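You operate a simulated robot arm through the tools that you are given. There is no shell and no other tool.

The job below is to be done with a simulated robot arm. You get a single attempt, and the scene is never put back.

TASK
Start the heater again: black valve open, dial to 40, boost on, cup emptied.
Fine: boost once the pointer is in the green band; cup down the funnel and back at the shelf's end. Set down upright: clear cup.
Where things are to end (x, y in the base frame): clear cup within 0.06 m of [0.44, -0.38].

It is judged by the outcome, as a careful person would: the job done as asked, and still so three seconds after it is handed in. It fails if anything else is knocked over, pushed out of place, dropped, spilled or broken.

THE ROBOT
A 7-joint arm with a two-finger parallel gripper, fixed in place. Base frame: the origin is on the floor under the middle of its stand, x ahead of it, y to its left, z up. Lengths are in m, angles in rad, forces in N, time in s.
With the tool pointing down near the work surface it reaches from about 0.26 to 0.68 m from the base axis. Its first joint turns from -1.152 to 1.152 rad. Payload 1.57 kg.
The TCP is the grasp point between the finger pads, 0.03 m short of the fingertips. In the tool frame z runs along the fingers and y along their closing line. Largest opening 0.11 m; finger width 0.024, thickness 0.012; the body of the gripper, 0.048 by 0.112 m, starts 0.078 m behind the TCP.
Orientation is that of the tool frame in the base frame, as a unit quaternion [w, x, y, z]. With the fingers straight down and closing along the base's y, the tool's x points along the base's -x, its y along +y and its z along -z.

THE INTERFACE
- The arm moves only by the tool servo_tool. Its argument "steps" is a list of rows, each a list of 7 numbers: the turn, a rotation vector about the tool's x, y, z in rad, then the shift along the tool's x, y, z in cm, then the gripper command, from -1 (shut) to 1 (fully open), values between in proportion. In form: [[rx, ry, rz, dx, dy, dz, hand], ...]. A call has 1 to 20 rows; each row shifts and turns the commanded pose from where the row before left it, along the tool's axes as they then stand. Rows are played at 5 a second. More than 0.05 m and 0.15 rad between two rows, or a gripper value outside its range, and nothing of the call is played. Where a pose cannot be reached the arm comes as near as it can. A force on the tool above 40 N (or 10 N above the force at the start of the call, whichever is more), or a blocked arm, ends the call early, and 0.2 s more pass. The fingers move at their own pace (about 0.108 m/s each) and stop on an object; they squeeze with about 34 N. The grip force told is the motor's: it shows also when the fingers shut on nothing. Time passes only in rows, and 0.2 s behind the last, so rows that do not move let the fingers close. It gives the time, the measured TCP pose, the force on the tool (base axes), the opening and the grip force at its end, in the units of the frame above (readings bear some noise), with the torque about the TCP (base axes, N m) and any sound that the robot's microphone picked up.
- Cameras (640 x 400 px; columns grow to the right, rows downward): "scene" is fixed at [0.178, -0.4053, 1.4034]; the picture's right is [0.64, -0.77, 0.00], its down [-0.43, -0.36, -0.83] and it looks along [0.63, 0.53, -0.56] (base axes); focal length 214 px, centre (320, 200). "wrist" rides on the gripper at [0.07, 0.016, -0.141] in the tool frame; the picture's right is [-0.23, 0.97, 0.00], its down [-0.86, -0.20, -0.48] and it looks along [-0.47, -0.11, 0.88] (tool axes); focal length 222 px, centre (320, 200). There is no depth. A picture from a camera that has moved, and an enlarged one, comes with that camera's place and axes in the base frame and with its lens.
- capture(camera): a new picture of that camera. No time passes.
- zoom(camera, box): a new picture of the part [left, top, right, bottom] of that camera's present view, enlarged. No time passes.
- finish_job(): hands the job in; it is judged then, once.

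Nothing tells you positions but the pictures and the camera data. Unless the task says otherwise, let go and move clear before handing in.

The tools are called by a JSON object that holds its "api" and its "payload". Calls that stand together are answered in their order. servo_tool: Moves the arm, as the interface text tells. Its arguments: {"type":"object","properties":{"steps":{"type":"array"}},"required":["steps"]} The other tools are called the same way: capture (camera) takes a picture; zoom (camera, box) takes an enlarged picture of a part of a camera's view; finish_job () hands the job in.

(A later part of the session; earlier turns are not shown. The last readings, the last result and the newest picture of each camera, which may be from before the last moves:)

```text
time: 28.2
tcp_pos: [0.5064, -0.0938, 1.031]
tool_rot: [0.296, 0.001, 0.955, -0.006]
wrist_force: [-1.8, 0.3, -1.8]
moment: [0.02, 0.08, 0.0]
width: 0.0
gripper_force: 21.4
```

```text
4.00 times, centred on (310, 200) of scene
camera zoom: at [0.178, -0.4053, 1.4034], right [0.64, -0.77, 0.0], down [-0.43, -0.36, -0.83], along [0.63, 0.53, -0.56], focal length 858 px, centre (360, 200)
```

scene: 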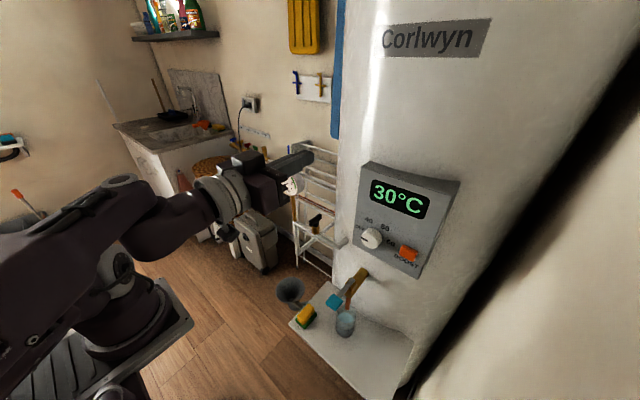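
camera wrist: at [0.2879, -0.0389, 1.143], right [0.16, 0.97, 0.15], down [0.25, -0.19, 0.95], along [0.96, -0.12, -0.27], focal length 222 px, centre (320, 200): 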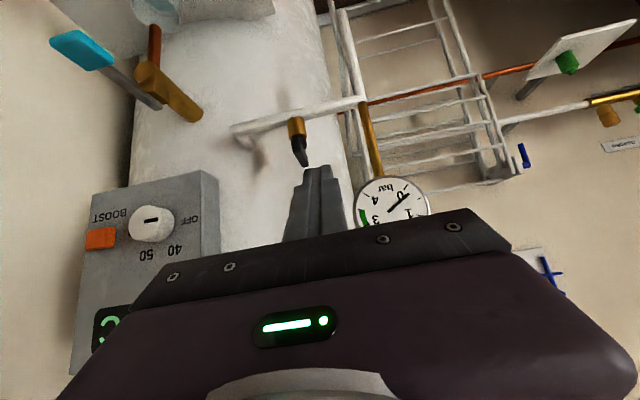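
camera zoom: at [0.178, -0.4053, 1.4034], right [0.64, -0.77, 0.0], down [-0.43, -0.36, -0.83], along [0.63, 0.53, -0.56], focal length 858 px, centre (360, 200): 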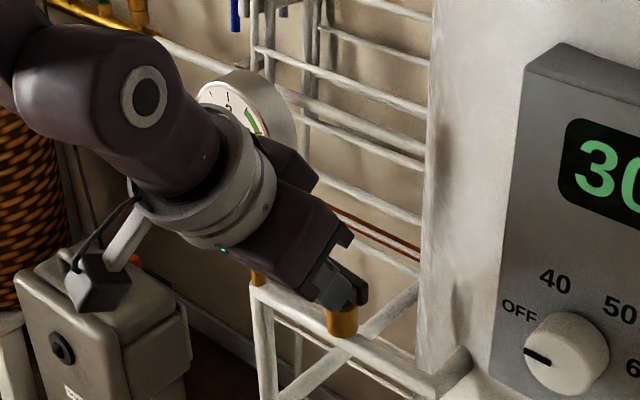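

Almost parallel to the pipe; a small further push should bring it to its stop.

{"api": "servo_tool", "payload": {"steps": [[0, 0, 0, -0.2, -0.2, 0.14, -1], [0, 0, 0, -0.17, 0, 0.11, -1], [0, 0, 0, -0.17, 0, 0.11, -1], [0, 0, 0, 0, 0, 0, -1]]}}

{"api": "zoom", "payload": {"camera": "wrist", "box": [240, 100, 400, 220]}}

```text
time: 28.9
tcp_pos: [0.5093, -0.0956, 1.0285]
tool_rot: [0.29, 0.002, 0.957, -0.006]
wrist_force: [-10.4, 1.6, 4.9]
moment: [0.05, 0.08, 0.04]
width: 0.0
gripper_force: 21.0
stopped in row 3: the force on the tool passed its limit at 45 N (the readings are from after the stop); the commanded pose is now the measured one
```

```text
3.33 times, centred on (320, 160) of wrist
camera zoom: at [0.3715, -0.0781, 1.1084], right [0.19, 0.97, 0.12], down [0.44, -0.19, 0.87], along [0.87, -0.12, -0.47], focal length 740 px, centre (320, 333)
```

zoom: 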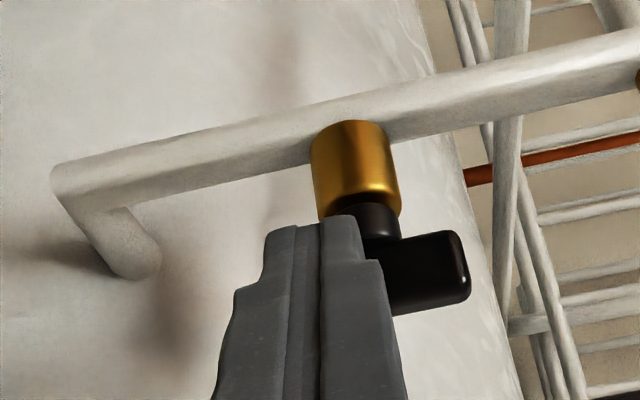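

The handle has hit its stop, parallel to the pipe, so the valve is open. Backing straight off and then up to check the handle and gauge.

{"api": "servo_tool", "payload": {"steps": [[0, 0, 0, 1.2, 0, -0.8, -1], [0, 0, 0, 1.65, 0, -1.12, -1], [0, 0, 0, -0.31, 0, -4.0, -1], [0, 0, 0, -0.31, 0, -4.0, -1], [0, 0, 0, 0, 0, 0, -1]]}}

{"api": "zoom", "payload": {"camera": "wrist", "box": [240, 80, 440, 220]}}

{"api": "zoom", "payload": {"camera": "scene", "box": [270, 150, 350, 250]}}

```text
time: 30.1
tcp_pos: [0.4514, -0.092, 1.0786]
tool_rot: [0.29, 0.002, 0.957, -0.006]
wrist_force: [0.6, -0.6, -0.7]
moment: [0.03, 0.05, 0.03]
width: 0.0003
gripper_force: 21.5
out of reach, approached as far as the arm can: row 4
```

```text
2.86 times, centred on (340, 150) of wrist
camera zoom: at [0.3145, -0.0732, 1.1579], right [0.19, 0.97, 0.12], down [0.44, -0.19, 0.88], along [0.88, -0.12, -0.47], focal length 635 px, centre (263, 343)
```

zoom: 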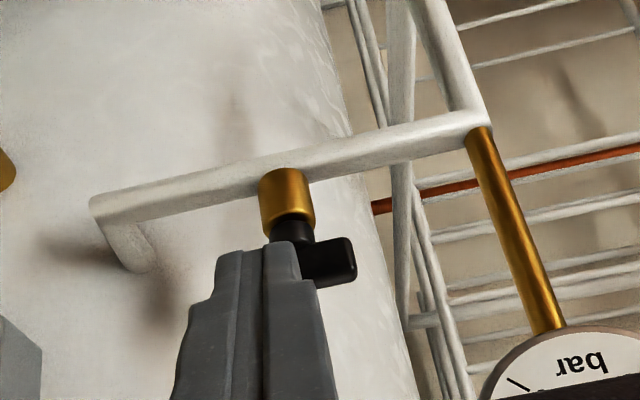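

```text
4.00 times, centred on (310, 200) of scene
camera zoom: at [0.178, -0.4053, 1.4034], right [0.64, -0.77, 0.0], down [-0.43, -0.36, -0.83], along [0.63, 0.53, -0.56], focal length 858 px, centre (360, 200)
```

zoom: 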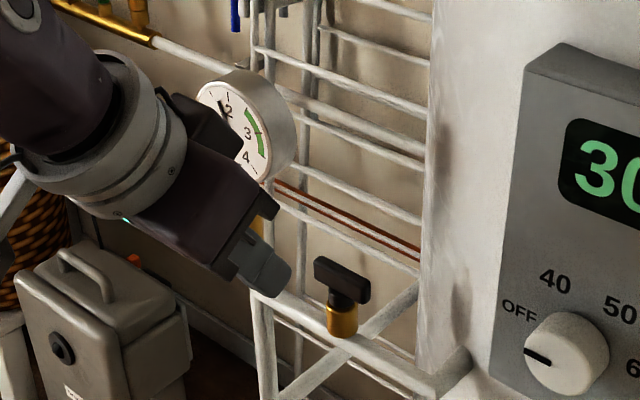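

The handle now lies along the pipe and the pointer is rising (around 1.5–2 bar). I'll lift clear of the gauge so I can watch it.

{"api": "servo_tool", "payload": {"steps": [[0, 0, 0, -1.4, -2.0, -3.9, -1], [0, 0, 0, -1.4, -2.0, -3.9, -1], [0, 0, 0, -1.4, -2.0, -3.9, -1]]}}

{"api": "zoom", "payload": {"camera": "scene", "box": [270, 150, 350, 250]}}

{"api": "capture", "payload": {"camera": "wrist"}}

```text
time: 30.9
tcp_pos: [0.4206, -0.1522, 1.2024]
tool_rot: [0.291, 0.002, 0.957, -0.006]
wrist_force: [0.2, -0.9, -0.2]
moment: [-0.02, -0.01, -0.02]
width: 0.0002
gripper_force: 21.7
```

```text
4.00 times, centred on (310, 200) of scene
camera zoom: at [0.178, -0.4053, 1.4034], right [0.64, -0.77, 0.0], down [-0.43, -0.36, -0.83], along [0.63, 0.53, -0.56], focal length 858 px, centre (360, 200)
```

zoom: 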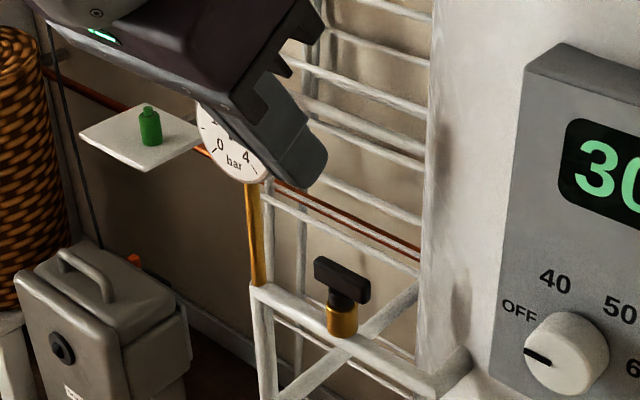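

```text
taken
camera wrist: at [0.284, -0.1344, 1.2817], right [0.19, 0.97, 0.12], down [0.44, -0.19, 0.87], along [0.87, -0.12, -0.47], focal length 222 px, centre (320, 200)
```

wrist: 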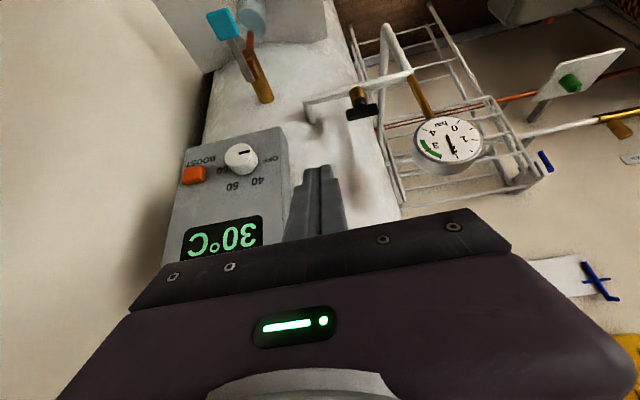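

{"api": "zoom", "payload": {"camera": "wrist", "box": [400, 100, 500, 180]}}

{"api": "zoom", "payload": {"camera": "wrist", "box": [160, 120, 300, 230]}}

```text
5.00 times, centred on (450, 140) of wrist
camera zoom: at [0.284, -0.1344, 1.2817], right [0.19, 0.97, 0.12], down [0.44, -0.19, 0.87], along [0.87, -0.12, -0.47], focal length 1111 px, centre (-330, 500)
```

zoom: 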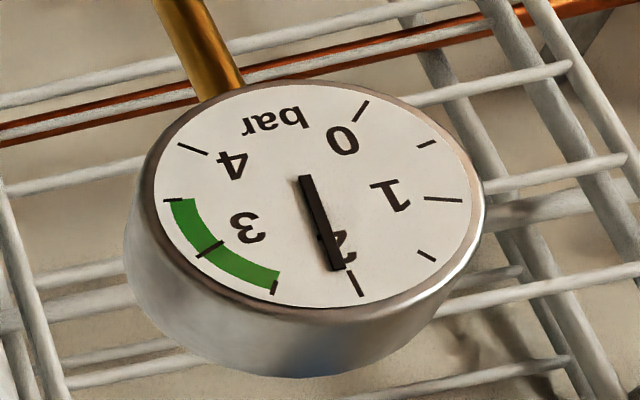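

```text
3.64 times, centred on (230, 175) of wrist
camera zoom: at [0.284, -0.1344, 1.2817], right [0.19, 0.97, 0.12], down [0.44, -0.19, 0.87], along [0.87, -0.12, -0.47], focal length 808 px, centre (647, 291)
```

zoom: 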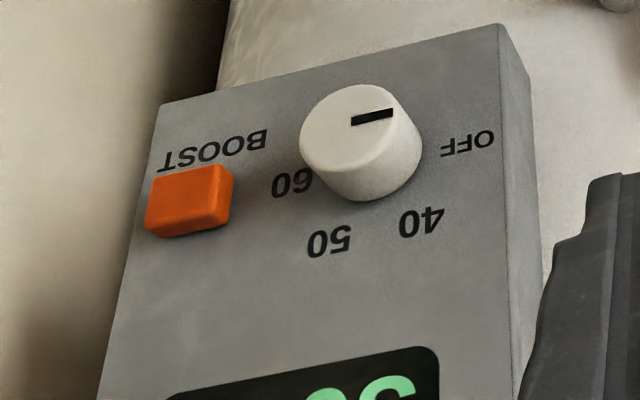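

The pointer is at about 2.1 bar, and the green band is 2.5–3.5. From this view the knob's axis is at y≈-0.272, z≈1.066, with its front at x≈0.503 and the panel at x≈0.53. I'll move in front of and above the knob and roll -30° about the x axis, so a +60° turn stays within a comfortable wrist range.

{"api": "servo_tool", "payload": {"steps": [[0, 0, 0, 0.31, -3.0, 1.36, 0.2], [0, 0, 0, 0.31, -3.0, 1.36, 0.2], [0, 0, 0, 0.31, -3.0, 1.36, 0.2], [0, 0, 0, 0.31, -3.0, 1.36, 0.2], [0.1088, 0, -0.0728, 0, 0, 0, 0.2], [0.1088, 0, -0.0728, 0, 0, 0, 0.2], [0.1088, 0, -0.0728, 0, 0, 0, 0.2], [0.1088, 0, -0.0728, 0, 0, 0, 0.2], [0, 0, 0, 0, 0, 0, 0.2]]}}

{"api": "capture", "payload": {"camera": "wrist"}}

{"api": "capture", "payload": {"camera": "scene"}}

{"api": "zoom", "payload": {"camera": "scene", "box": [270, 150, 350, 250]}}

```text
time: 32.9
tcp_pos: [0.4449, -0.2749, 1.1542]
tool_rot: [0.287, -0.068, 0.926, -0.234]
wrist_force: [0.2, -0.3, 0.4]
moment: [-0.02, 0.0, 0.0]
width: 0.0659
gripper_force: 0.1
out of reach, approached as far as the arm can: row 8
```

```text
taken
camera wrist: at [0.3068, -0.2226, 1.215], right [0.2, 0.92, -0.35], down [0.43, 0.24, 0.87], along [0.88, -0.32, -0.35], focal length 222 px, centre (320, 200)
```

wrist: 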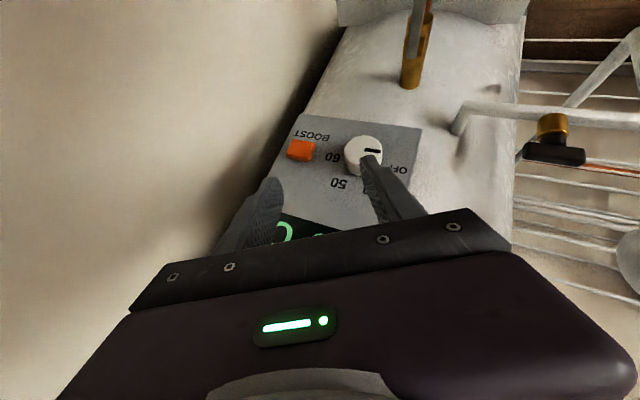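

```text
taken
```

scene: 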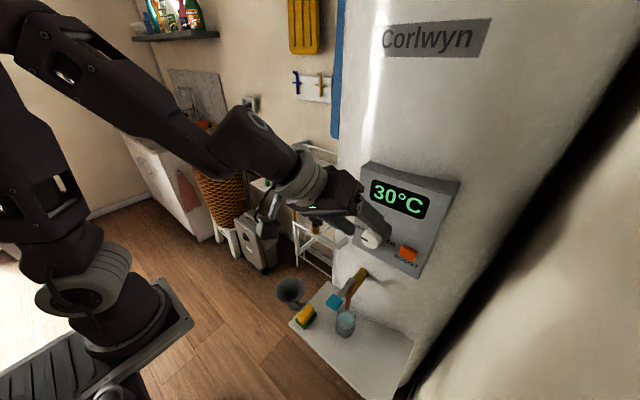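

```text
4.00 times, centred on (310, 200) of scene
camera zoom: at [0.178, -0.4053, 1.4034], right [0.64, -0.77, 0.0], down [-0.43, -0.36, -0.83], along [0.63, 0.53, -0.56], focal length 858 px, centre (360, 200)
```

zoom: 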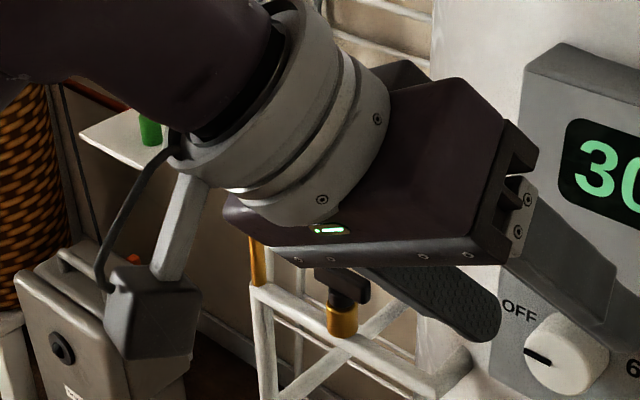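

Reached with about 28° of roll. Shifting sideways to line up with the knob and going half-way in along the tool axis, then checking.

{"api": "servo_tool", "payload": {"steps": [[0, 0, 0, -0.4, 2.24, 0.5, 0.2], [0, 0, 0, -0.39, 2.24, 0.5, 0.2], [0, 0, 0, 0, 0, 2.0, 0.2], [0, 0, 0, 0, 0, 1.5, 0.2], [0, 0, 0, 0, 0, 0, 0.2]]}}

{"api": "capture", "payload": {"camera": "wrist"}}

{"api": "zoom", "payload": {"camera": "wrist", "box": [240, 80, 440, 240]}}

{"api": "zoom", "payload": {"camera": "scene", "box": [320, 150, 440, 280]}}

```text
time: 34.1
tcp_pos: [0.4757, -0.2664, 1.1099]
tool_rot: [0.281, -0.074, 0.923, -0.253]
wrist_force: [-0.7, 0.1, 0.5]
moment: [0.01, -0.01, -0.02]
width: 0.0661
gripper_force: 0.0
out of reach, approached as far as the arm can: row 1
```

```text
taken
camera wrist: at [0.3379, -0.2116, 1.1703], right [0.19, 0.9, -0.39], down [0.45, 0.27, 0.85], along [0.87, -0.34, -0.35], focal length 222 px, centre (320, 200)
```

wrist: 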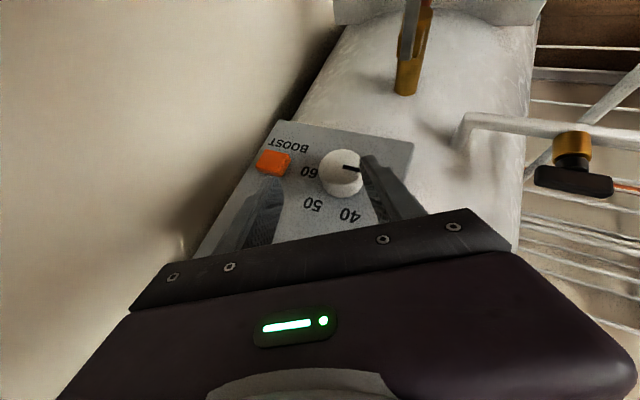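

```text
2.50 times, centred on (340, 160) of wrist
camera zoom: at [0.3379, -0.2116, 1.1703], right [0.19, 0.9, -0.39], down [0.45, 0.27, 0.85], along [0.87, -0.34, -0.35], focal length 555 px, centre (270, 300)
```

zoom: 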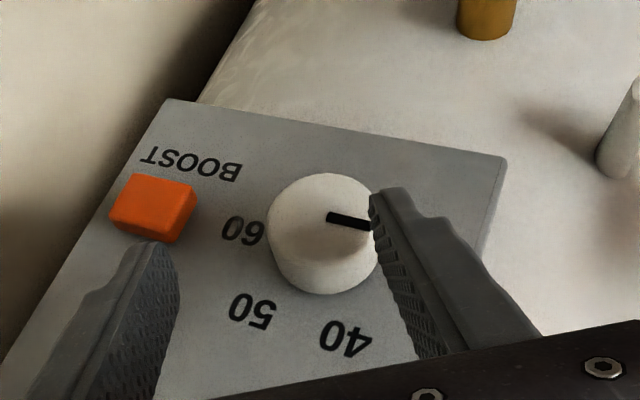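

```text
3.08 times, centred on (380, 215) of scene
camera zoom: at [0.178, -0.4053, 1.4034], right [0.64, -0.77, 0.0], down [-0.43, -0.36, -0.83], along [0.63, 0.53, -0.56], focal length 660 px, centre (135, 154)
```

zoom: 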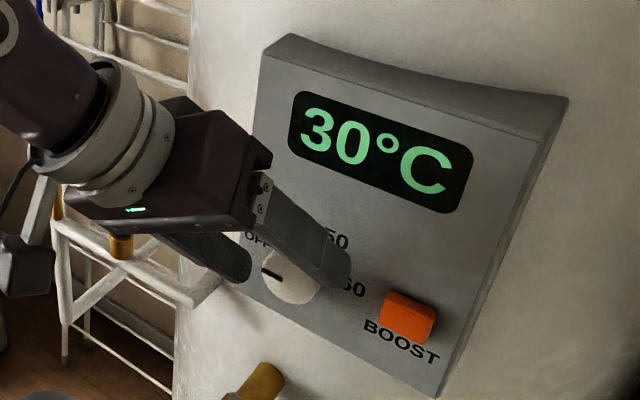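

The knob is where expected, at (0.503, -0.272, 1.067). I'll shift about 1.7 cm along the closing line to centre it, then go in the rest of the way.

{"api": "servo_tool", "payload": {"steps": [[0, 0, 0, -0.19, 0.86, 0.0, 0.2], [0, 0, 0, -0.19, 0.86, 0.0, 0.2], [0, 0, 0, 0, 0, 1.0, 0.2], [0, 0, 0, 0, 0, 1.0, 0.2], [0, 0, 0, 0, 0, 0, 0.2]]}}

{"api": "zoom", "payload": {"camera": "wrist", "box": [240, 80, 440, 240]}}

{"api": "zoom", "payload": {"camera": "scene", "box": [320, 150, 440, 280]}}

```text
time: 35.3
tcp_pos: [0.4894, -0.2586, 1.0889]
tool_rot: [0.28, -0.074, 0.923, -0.253]
wrist_force: [0.0, -0.8, 0.3]
moment: [0.0, -0.01, 0.01]
width: 0.0659
gripper_force: 0.0
```

```text
2.50 times, centred on (340, 160) of wrist
camera zoom: at [0.3532, -0.2043, 1.1485], right [0.19, 0.9, -0.39], down [0.45, 0.27, 0.85], along [0.87, -0.34, -0.35], focal length 555 px, centre (270, 300)
```

zoom: 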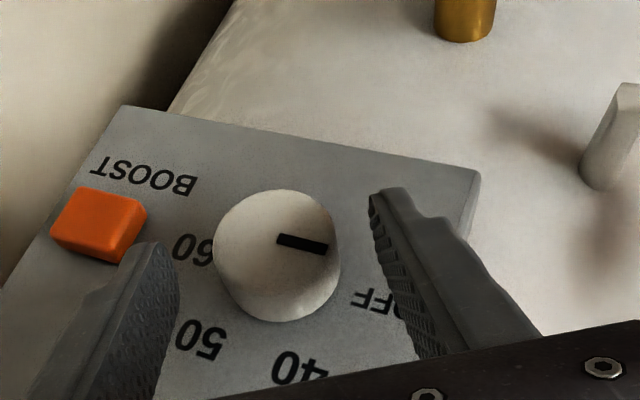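

```text
3.08 times, centred on (380, 215) of scene
camera zoom: at [0.178, -0.4053, 1.4034], right [0.64, -0.77, 0.0], down [-0.43, -0.36, -0.83], along [0.63, 0.53, -0.56], focal length 660 px, centre (135, 154)
```

zoom: 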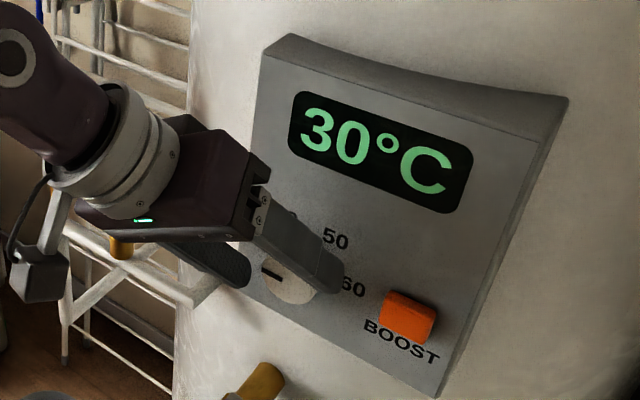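

Centred. Moving in the last 1.6 cm and closing on the knob.

{"api": "servo_tool", "payload": {"steps": [[0, 0, 0, 0, 0, 0.8, 0.2], [0, 0, 0, 0, 0, 0.8, 0.2], [0, 0, 0, 0, 0, 0, -0.3], [0, 0, 0, 0, 0, 0, -1], [0, 0, 0, 0, 0, 0, -1], [0, 0, 0, 0, 0, 0, -1]]}}

{"api": "zoom", "payload": {"camera": "wrist", "box": [240, 80, 440, 240]}}

{"api": "zoom", "payload": {"camera": "scene", "box": [320, 150, 440, 280]}}

```text
time: 36.7
tcp_pos: [0.4993, -0.2655, 1.0771]
tool_rot: [0.28, -0.075, 0.923, -0.252]
wrist_force: [-2.2, 8.7, -7.8]
moment: [0.18, 0.08, 0.69]
width: 0.0417
gripper_force: 45.0
```

```text
2.50 times, centred on (340, 160) of wrist
camera zoom: at [0.3631, -0.2104, 1.1371], right [0.19, 0.9, -0.39], down [0.45, 0.27, 0.85], along [0.87, -0.34, -0.35], focal length 555 px, centre (270, 300)
```

zoom: 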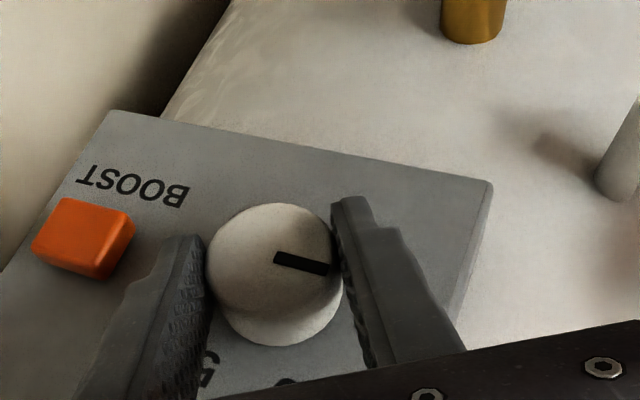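

```text
3.08 times, centred on (380, 215) of scene
camera zoom: at [0.178, -0.4051, 1.4035], right [0.64, -0.77, 0.0], down [-0.43, -0.36, -0.83], along [0.63, 0.53, -0.56], focal length 660 px, centre (135, 154)
```

zoom: 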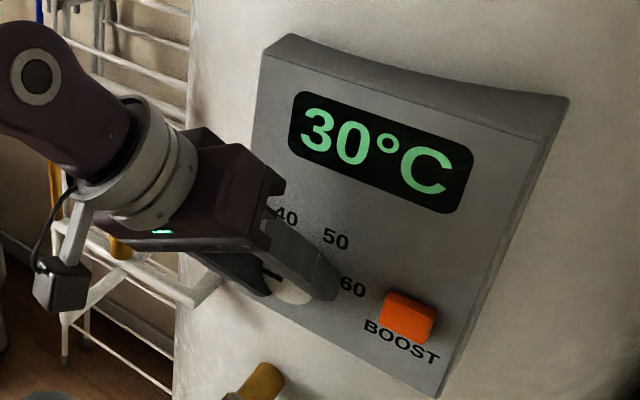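

The knob is gripped (width 0.042). There's a slight side load, so I'll relieve it by 2 mm and begin turning clockwise about the knob axis, the first 30°.

{"api": "servo_tool", "payload": {"steps": [[0, 0, 0, 0, 0.2, 0, -1], [-0.109, 0.0007, 0.0728, 0, -0.16, 0, -1], [-0.109, 0.0007, 0.0728, 0, -0.16, 0, -1], [-0.109, 0.0007, 0.0728, 0, -0.16, 0, -1], [-0.109, 0.0007, 0.0728, 0, -0.16, 0, -1], [0, 0, 0, 0, 0, 0, -1]]}}

{"api": "zoom", "payload": {"camera": "wrist", "box": [240, 80, 440, 240]}}

{"api": "zoom", "payload": {"camera": "scene", "box": [320, 150, 440, 280]}}

```text
time: 37.6
tcp_pos: [0.5007, -0.2671, 1.0781]
tool_rot: [0.284, -0.04, 0.948, -0.135]
wrist_force: [-13.7, 10.7, 10.4]
moment: [0.06, -0.15, -0.03]
width: 0.0417
gripper_force: 44.4
stopped in row 4: the force on the tool passed its limit at 43 N (the readings are from after the stop); the commanded pose is now the measured one
```

```text
2.50 times, centred on (340, 160) of wrist
camera zoom: at [0.3638, -0.2295, 1.151], right [0.19, 0.97, -0.15], down [0.45, 0.05, 0.89], along [0.87, -0.24, -0.43], focal length 555 px, centre (270, 300)
```

zoom: 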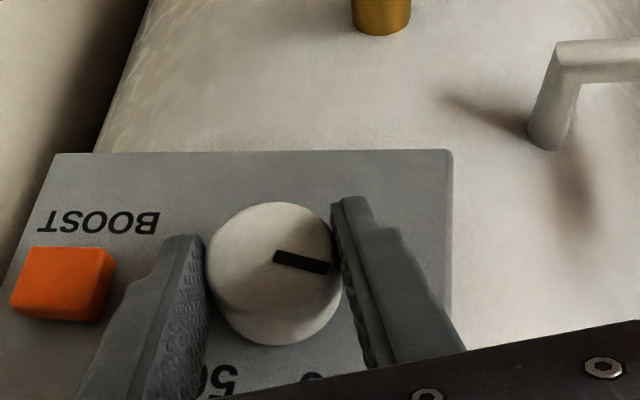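

```text
3.08 times, centred on (380, 215) of scene
camera zoom: at [0.1774, -0.4048, 1.4037], right [0.64, -0.77, 0.0], down [-0.43, -0.36, -0.83], along [0.63, 0.53, -0.56], focal length 660 px, centre (135, 154)
```

zoom: 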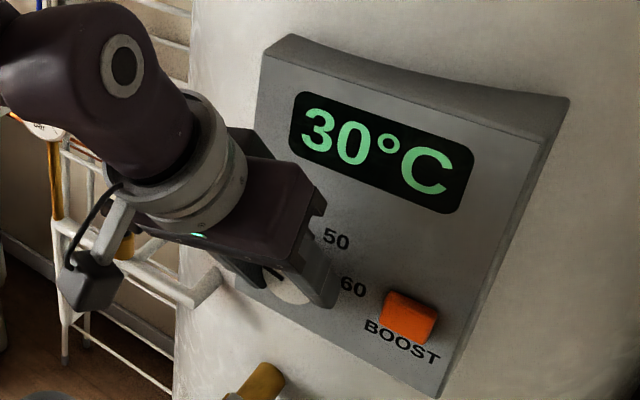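

The knob turned about 14° with the gripper, then side and x loads built up because the tips were near the panel. I'll release, back off a few mm, re-centre and re-grip.

{"api": "servo_tool", "payload": {"steps": [[0, 0, 0, 0, 0, 0, 0.1], [0, 0, 0, 0.21, -0.04, -0.27, 0.1], [0, 0, 0, 0.21, -0.04, -0.27, 0.1], [0, 0, 0, 0, 0, 0, 0.1]]}}

{"api": "zoom", "payload": {"camera": "wrist", "box": [240, 80, 440, 240]}}

{"api": "zoom", "payload": {"camera": "scene", "box": [320, 150, 440, 280]}}

```text
time: 38.6
tcp_pos: [0.494, -0.2683, 1.0791]
tool_rot: [0.284, -0.04, 0.948, -0.135]
wrist_force: [0.6, -0.7, 0.0]
moment: [-0.01, -0.01, -0.01]
width: 0.0607
gripper_force: 0.0
```

```text
2.50 times, centred on (340, 160) of wrist
camera zoom: at [0.3582, -0.2306, 1.153], right [0.19, 0.97, -0.15], down [0.45, 0.05, 0.89], along [0.87, -0.24, -0.43], focal length 555 px, centre (270, 300)
```

zoom: 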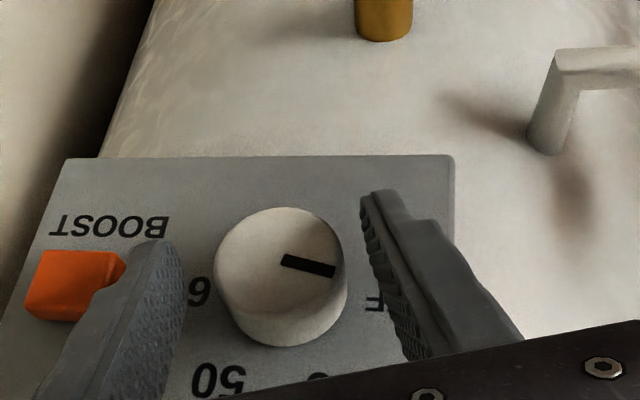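

```text
3.08 times, centred on (380, 215) of scene
camera zoom: at [0.178, -0.4053, 1.4034], right [0.64, -0.77, 0.0], down [-0.43, -0.36, -0.83], along [0.63, 0.53, -0.56], focal length 660 px, centre (135, 154)
```

zoom: 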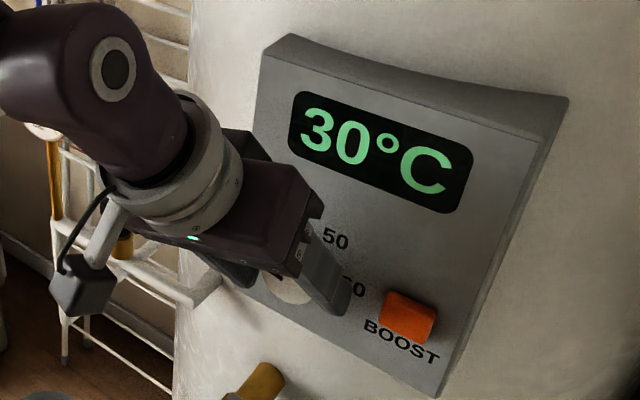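

Knob centre refined to (y -0.2695, z 1.068). Re-gripping and continuing the clockwise turn.

{"api": "servo_tool", "payload": {"steps": [[0, 0, 0, -0.13, 0.19, -0.2, 0.1], [0, 0, 0, 0, 0, 0, -1], [0, 0, 0, 0, 0, 0, -1], [-0.109, 0.0, 0.072, 0, -0.17, 0, -1], [-0.109, 0.0, 0.072, 0, -0.17, 0, -1], [-0.109, 0.0, 0.072, 0, -0.17, 0, -1], [-0.109, 0.0, 0.072, 0, -0.17, 0, -1], [0, 0, 0, 0, 0, 0, -1]]}}

{"api": "zoom", "payload": {"camera": "wrist", "box": [240, 80, 440, 240]}}

{"api": "zoom", "payload": {"camera": "scene", "box": [320, 150, 440, 280]}}

```text
time: 40.4
tcp_pos: [0.4938, -0.2746, 1.0829]
tool_rot: [0.287, 0.036, 0.951, 0.113]
wrist_force: [18.1, -18.9, 4.0]
moment: [-0.3, -1.44, 0.17]
width: 0.0416
gripper_force: 45.1
```

```text
2.50 times, centred on (340, 160) of wrist
camera zoom: at [0.3587, -0.2769, 1.1641], right [0.19, 0.92, 0.35], down [0.45, -0.4, 0.8], along [0.87, 0.0, -0.49], focal length 555 px, centre (270, 300)
```

zoom: 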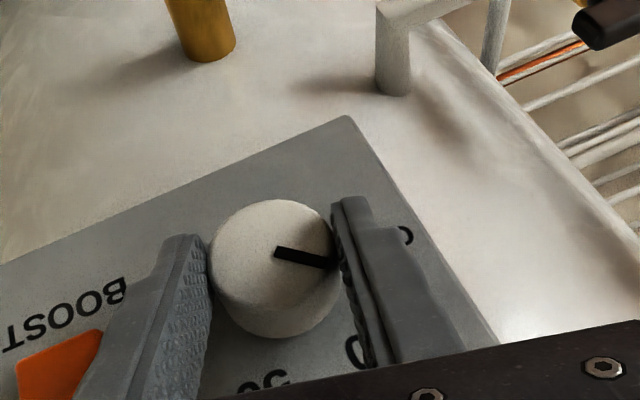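

```text
3.08 times, centred on (380, 215) of scene
camera zoom: at [0.1784, -0.4059, 1.4032], right [0.64, -0.77, 0.0], down [-0.43, -0.36, -0.83], along [0.63, 0.53, -0.56], focal length 660 px, centre (135, 154)
```

zoom: 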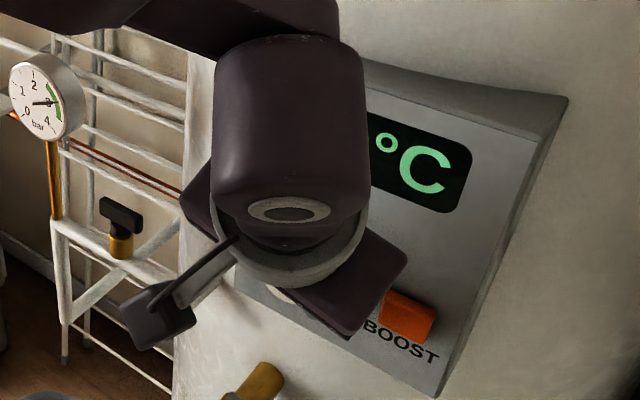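

The knob has turned about 44° and the gauge pointer has reached the green band (around 3). About 16° more to reach 40, relieving the side load as I go.

{"api": "servo_tool", "payload": {"steps": [[0, 0, 0, -0.08, -0.12, 0.05, -1], [-0.109, 0.0, 0.0726, 0, -0.18, 0, -1], [-0.109, 0.0, 0.0726, 0, -0.18, 0, -1], [0, 0, 0, 0, 0, 0, -1]]}}

{"api": "zoom", "payload": {"camera": "wrist", "box": [240, 80, 440, 240]}}

{"api": "zoom", "payload": {"camera": "scene", "box": [280, 150, 330, 200]}}

```text
time: 41.4
tcp_pos: [0.4951, -0.2791, 1.0806]
tool_rot: [0.279, 0.074, 0.928, 0.237]
wrist_force: [2.7, -19.9, 15.1]
moment: [-0.18, -1.33, -0.29]
width: 0.0417
gripper_force: 44.7
```

```text
2.50 times, centred on (340, 160) of wrist
camera zoom: at [0.3589, -0.3023, 1.1594], right [0.19, 0.79, 0.58], down [0.45, -0.6, 0.67], along [0.87, 0.13, -0.47], focal length 555 px, centre (270, 300)
```

zoom: 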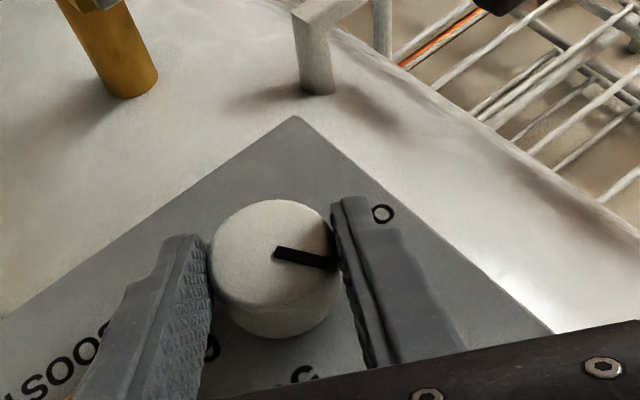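

```text
8.00 times, centred on (305, 175) of scene
camera zoom: at [0.1778, -0.4058, 1.4033], right [0.64, -0.77, 0.0], down [-0.43, -0.36, -0.83], along [0.63, 0.53, -0.56], focal length 1716 px, centre (440, 400)
```

zoom: 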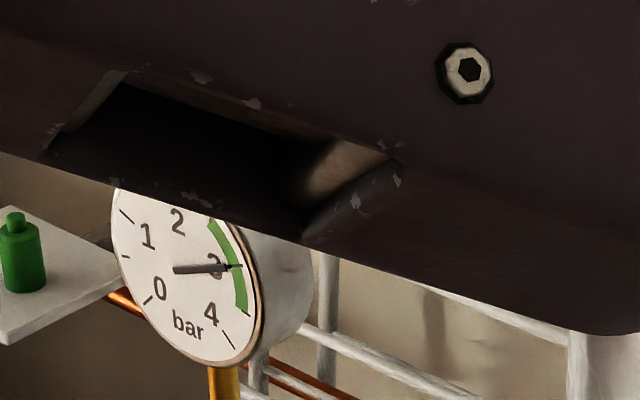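

The pointer rests on 3 bar, mid-green, and the knob has turned about 59°. Releasing and backing out to check the dial.

{"api": "servo_tool", "payload": {"steps": [[0, 0, 0, 0, 0, 0, 0.2], [0, 0, 0, 0, 0, 0, 0.2], [0, 0, 0, 0, 0, -2.0, 0.2], [0, 0, 0, 0, 0, -3.0, 0.2], [0, 0, 0, 0, 0, -3.0, 0.2]]}}

{"api": "zoom", "payload": {"camera": "wrist", "box": [200, 40, 440, 240]}}

{"api": "capture", "payload": {"camera": "scene"}}

```text
time: 42.6
tcp_pos: [0.4492, -0.3075, 1.1409]
tool_rot: [0.278, 0.072, 0.928, 0.237]
wrist_force: [0.2, 0.2, -0.8]
moment: [0.0, -0.01, -0.02]
width: 0.0661
gripper_force: 0.1
```

```text
2.00 times, centred on (320, 140) of wrist
camera zoom: at [0.3146, -0.3318, 1.2186], right [0.19, 0.79, 0.58], down [0.45, -0.59, 0.67], along [0.87, 0.13, -0.47], focal length 444 px, centre (320, 320)
```

zoom: 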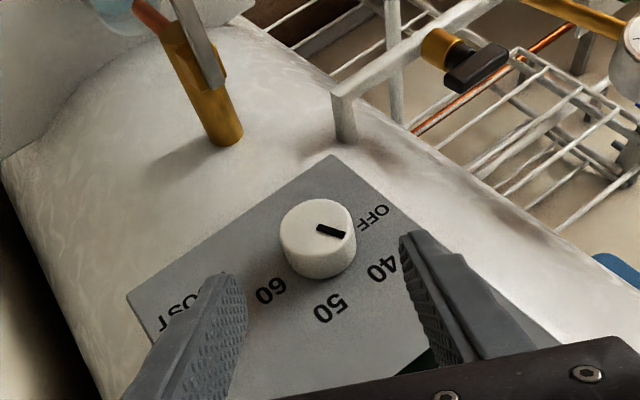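

```text
taken
```

scene: 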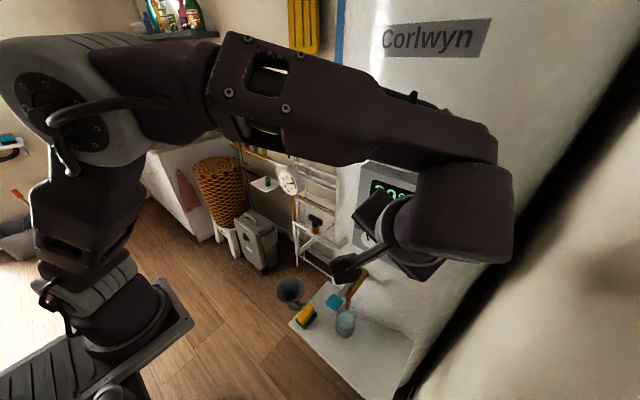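

{"api": "zoom", "payload": {"camera": "wrist", "box": [280, 110, 420, 200]}}

{"api": "zoom", "payload": {"camera": "scene", "box": [340, 150, 440, 280]}}

```text
4.44 times, centred on (350, 155) of wrist
camera zoom: at [0.3146, -0.3318, 1.2186], right [0.19, 0.79, 0.58], down [0.45, -0.59, 0.67], along [0.87, 0.13, -0.47], focal length 987 px, centre (187, 400)
```

zoom: 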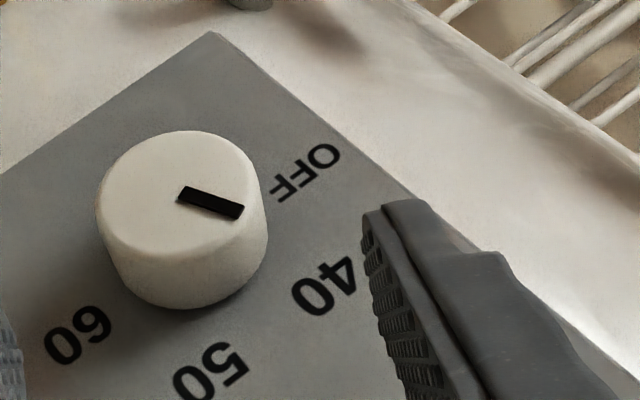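

```text
3.08 times, centred on (390, 215) of scene
camera zoom: at [0.178, -0.4053, 1.4034], right [0.64, -0.77, 0.0], down [-0.43, -0.36, -0.83], along [0.63, 0.53, -0.56], focal length 660 px, centre (105, 154)
```

zoom: 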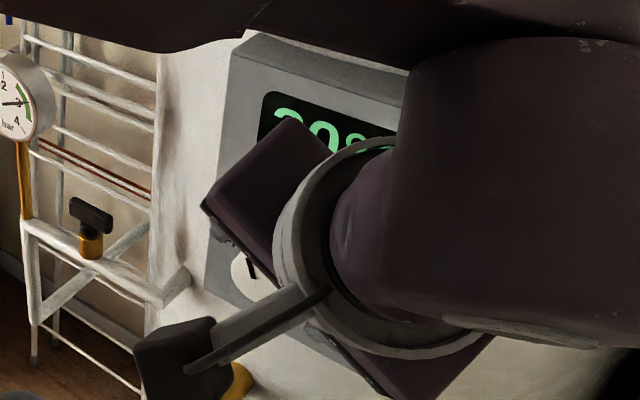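

The pointer direction reads about 25–30° left of vertical, close to the 40 mark at 30°. I'll un-roll and shut the gripper, and re-check the dial and display from another angle before pressing boost.

{"api": "servo_tool", "payload": {"steps": [[0.1048, 0, -0.069, 0, 0, 0, -0.5], [0.1048, 0, -0.069, 0, 0, 0, -1], [0.1048, 0, -0.069, 0, 0, 0, -1], [0.1048, 0, -0.069, 0, 0, 0, -1], [0, 0, 0, 0, -2.0, 0, -1], [0, 0, 0, 0, -2.4, 0, -1], [0, 0, 0, 0, 0, 0, -1]]}}

{"api": "capture", "payload": {"camera": "wrist"}}

{"api": "zoom", "payload": {"camera": "wrist", "box": [300, 60, 440, 160]}}

{"api": "capture", "payload": {"camera": "scene"}}

{"api": "zoom", "payload": {"camera": "scene", "box": [340, 180, 430, 270]}}

```text
time: 44.2
tcp_pos: [0.4501, -0.3537, 1.1388]
tool_rot: [0.286, 0.002, 0.958, -0.001]
wrist_force: [0.0, -0.2, -0.2]
moment: [0.02, 0.0, -0.03]
width: 0.0001
gripper_force: 21.0
```

```text
taken
camera wrist: at [0.3145, -0.3371, 1.22], right [0.19, 0.97, 0.13], down [0.45, -0.2, 0.87], along [0.87, -0.11, -0.48], focal length 222 px, centre (320, 200)
```

wrist: 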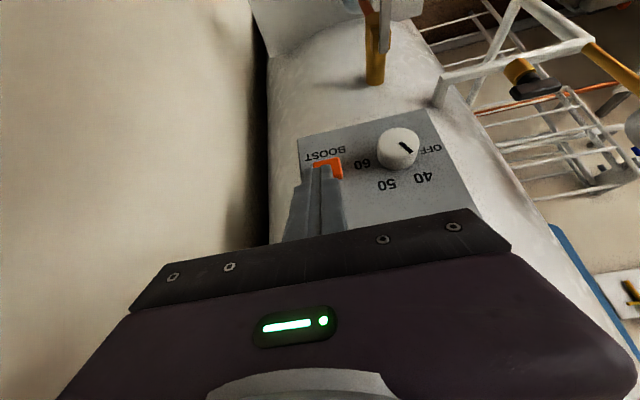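

```text
4.00 times, centred on (370, 110) of wrist
camera zoom: at [0.3145, -0.3371, 1.22], right [0.19, 0.97, 0.13], down [0.45, -0.2, 0.87], along [0.87, -0.11, -0.48], focal length 888 px, centre (120, 560)
```

zoom: 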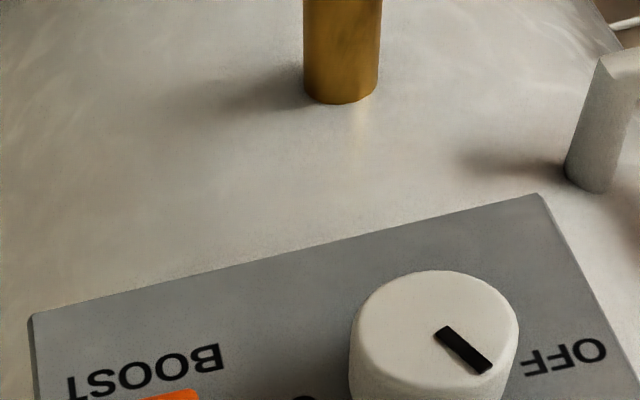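

```text
taken
```

scene: 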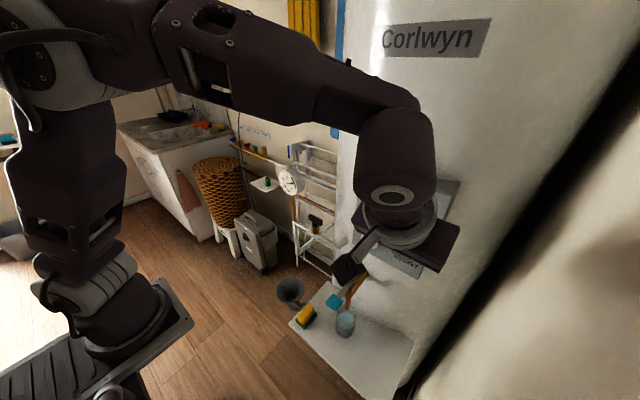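

```text
4.44 times, centred on (385, 225) of scene
camera zoom: at [0.178, -0.4053, 1.4034], right [0.64, -0.77, 0.0], down [-0.43, -0.36, -0.83], along [0.63, 0.53, -0.56], focal length 953 px, centre (31, 89)
```

zoom: 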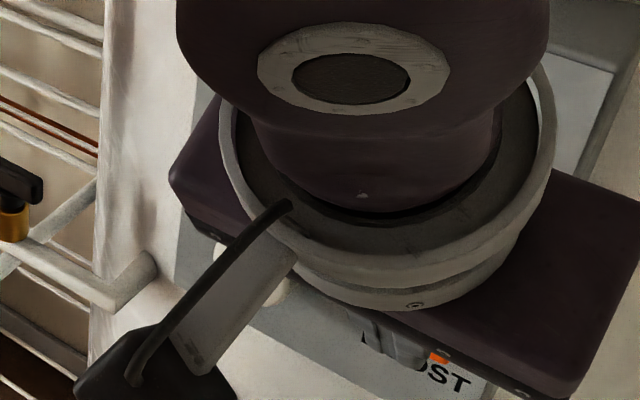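

{"api": "zoom", "payload": {"camera": "scene", "box": [270, 155, 320, 205]}}

{"api": "zoom", "payload": {"camera": "wrist", "box": [260, 100, 400, 220]}}

```text
8.00 times, centred on (295, 180) of scene
camera zoom: at [0.178, -0.4053, 1.4034], right [0.64, -0.77, 0.0], down [-0.43, -0.36, -0.83], along [0.63, 0.53, -0.56], focal length 1716 px, centre (520, 360)
```

zoom: 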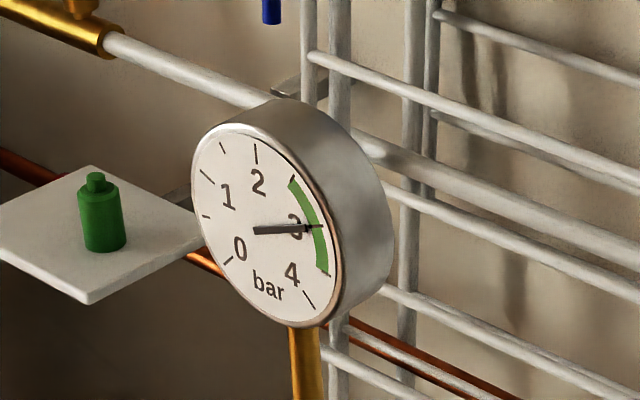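

```text
3.33 times, centred on (330, 160) of wrist
camera zoom: at [0.3145, -0.3371, 1.22], right [0.19, 0.97, 0.13], down [0.45, -0.2, 0.87], along [0.87, -0.11, -0.48], focal length 740 px, centre (287, 333)
```

zoom: 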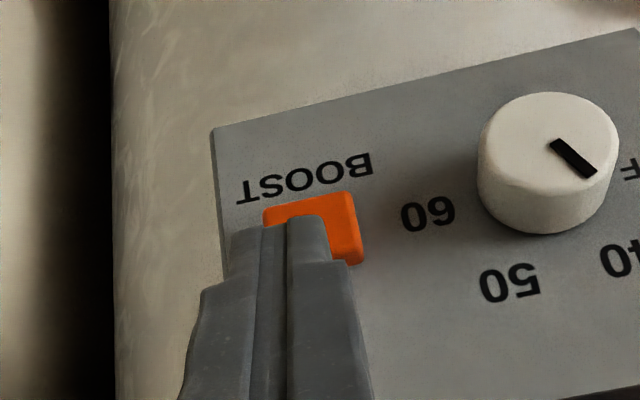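

The gauge is steady at 3 bar, in the green. The boost button's face is near (0.520, -0.350, 1.070). Moving the closed fingertips in front of it and pressing gently in +x, listening for a click.

{"api": "servo_tool", "payload": {"steps": [[0, 0, 0, 0.54, 0.18, 2.65, -1], [0, 0, 0, 0.54, 0.18, 2.65, -1], [0, 0, 0, -0.63, 0, 0.41, -1], [0, 0, 0, -0.63, 0, 0.41, -1], [0, 0, 0, 0, 0, 0, -1]]}}

{"api": "zoom", "payload": {"camera": "wrist", "box": [240, 80, 440, 240]}}

```text
time: 45.4
tcp_pos: [0.4858, -0.3492, 1.0904]
tool_rot: [0.287, 0.002, 0.958, 0.001]
wrist_force: [-0.5, -0.3, 1.0]
moment: [-0.03, 0.0, -0.03]
width: 0.0
gripper_force: 21.6
```

```text
2.50 times, centred on (340, 160) of wrist
camera zoom: at [0.3498, -0.3328, 1.1706], right [0.19, 0.97, 0.13], down [0.45, -0.2, 0.87], along [0.87, -0.11, -0.48], focal length 555 px, centre (270, 300)
```

zoom: 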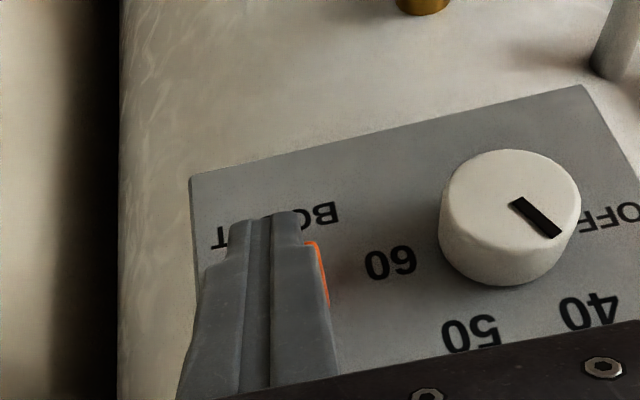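

{"api": "servo_tool", "payload": {"steps": [[0, 0, 0, -0.25, 0, 0.16, -1], [0, 0, 0, -0.25, 0, 0.16, -1], [0, 0, 0, -0.25, 0, 0.16, -1], [0, 0, 0, -0.25, 0, 0.16, -1]]}}

{"api": "zoom", "payload": {"camera": "wrist", "box": [240, 80, 440, 240]}}

```text
time: 46.4
tcp_pos: [0.4963, -0.3497, 1.0906]
tool_rot: [0.285, 0.002, 0.959, 0.0]
wrist_force: [-7.9, 0.8, -0.4]
moment: [-0.01, 0.14, 0.02]
width: 0.0001
gripper_force: 20.8
heard: click
```

```text
2.50 times, centred on (340, 160) of wrist
camera zoom: at [0.3608, -0.333, 1.1709], right [0.19, 0.97, 0.13], down [0.45, -0.2, 0.87], along [0.87, -0.11, -0.48], focal length 555 px, centre (270, 300)
```

zoom: 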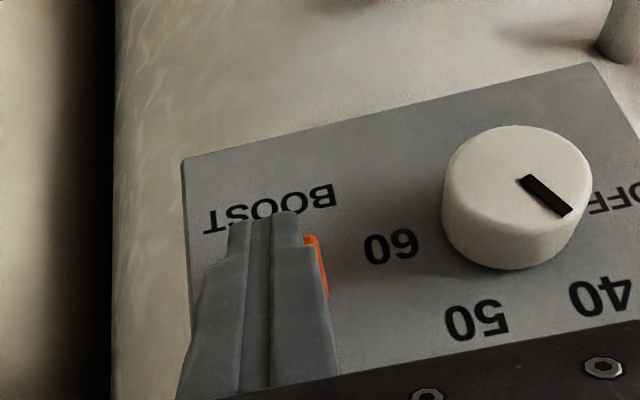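

A click was heard. I'll back straight off in -x so as not to press again, then check the panel.

{"api": "servo_tool", "payload": {"steps": [[0, 0, 0, 0.84, 0, -0.55, -1], [0, 0, 0, 1.67, 0, -1.1, -1], [0, 0, 0, 1.67, 0, -1.1, -1], [0, 0, 0, 0, 2.0, -3.0, -1], [0, 0, 0, 0, 3.0, -3.0, -1], [0, 0, 0, 0, 3.0, -3.0, -1], [0, 0, 0, 0, 3.0, -3.0, -1], [0, 0, 0, 0, 3.0, -2.0, -1], [0, 0, 0, 0, 0, 0, -1]]}}

{"api": "capture", "payload": {"camera": "wrist"}}

{"api": "capture", "payload": {"camera": "scene"}}

{"api": "zoom", "payload": {"camera": "scene", "box": [330, 150, 470, 280]}}

```text
time: 48.4
tcp_pos: [0.3711, -0.212, 1.2066]
tool_rot: [0.286, 0.001, 0.958, 0.001]
wrist_force: [0.0, -0.5, 0.2]
moment: [0.01, 0.03, -0.01]
width: 0.0002
gripper_force: 21.2
```

```text
taken
camera wrist: at [0.2353, -0.1944, 1.2872], right [0.19, 0.97, 0.13], down [0.45, -0.2, 0.87], along [0.87, -0.11, -0.48], focal length 222 px, centre (320, 200)
```

wrist: 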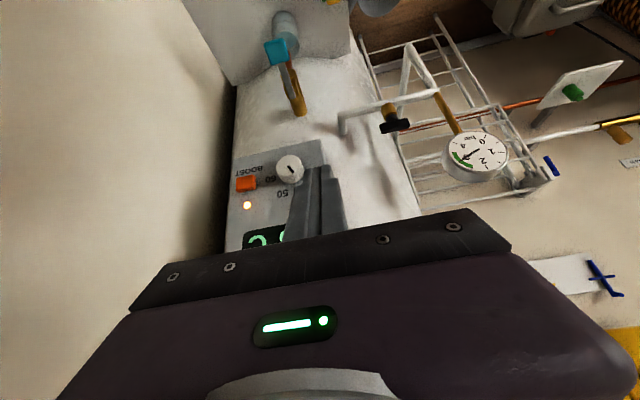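

```text
taken
```

scene: 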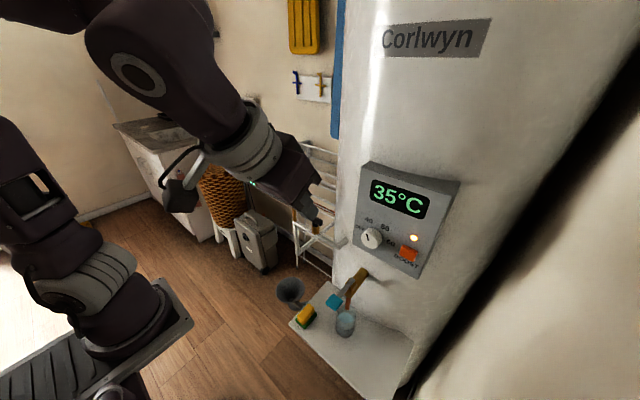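

```text
3.08 times, centred on (400, 215) of scene
camera zoom: at [0.178, -0.4053, 1.4034], right [0.64, -0.77, 0.0], down [-0.43, -0.36, -0.83], along [0.63, 0.53, -0.56], focal length 660 px, centre (74, 154)
```

zoom: 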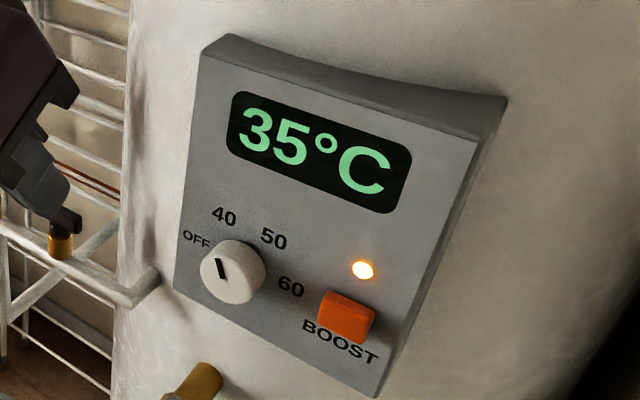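

The boost lamp is lit and the display has risen to 35 °C. Checking the dial angle closely.

{"api": "zoom", "payload": {"camera": "scene", "box": [350, 205, 400, 255]}}

{"api": "zoom", "payload": {"camera": "scene", "box": [320, 260, 380, 345]}}

{"api": "zoom", "payload": {"camera": "wrist", "box": [440, 115, 520, 195]}}

```text
8.00 times, centred on (375, 230) of scene
camera zoom: at [0.178, -0.4053, 1.4034], right [0.64, -0.77, 0.0], down [-0.43, -0.36, -0.83], along [0.63, 0.53, -0.56], focal length 1716 px, centre (-120, -40)
```

zoom: 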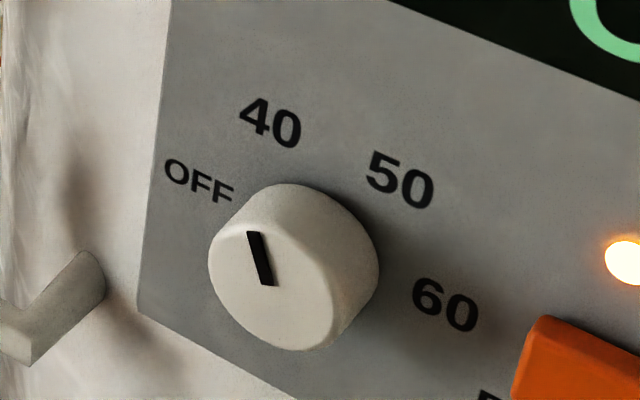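

```text
4.71 times, centred on (350, 302) of scene
camera zoom: at [0.178, -0.4053, 1.4034], right [0.64, -0.77, 0.0], down [-0.43, -0.36, -0.83], along [0.63, 0.53, -0.56], focal length 1009 px, centre (179, -282)
```

zoom: 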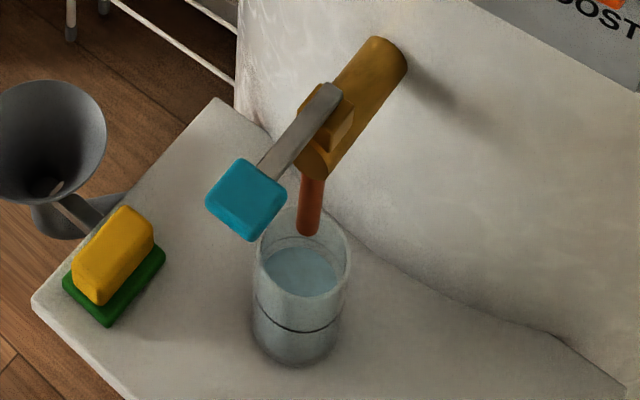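

```text
5.00 times, centred on (480, 155) of wrist
camera zoom: at [0.2353, -0.1944, 1.2872], right [0.19, 0.97, 0.13], down [0.45, -0.2, 0.87], along [0.87, -0.11, -0.48], focal length 1111 px, centre (-480, 425)
```

zoom: 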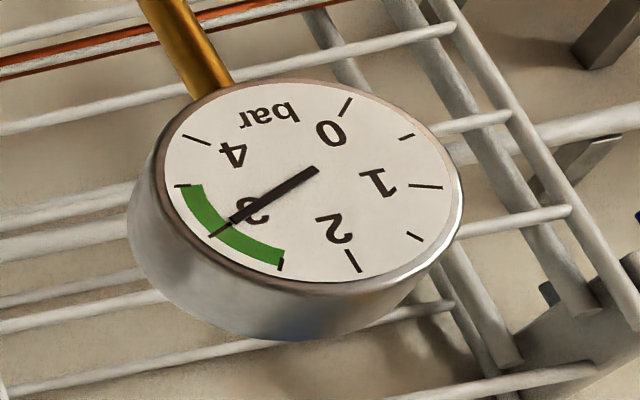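

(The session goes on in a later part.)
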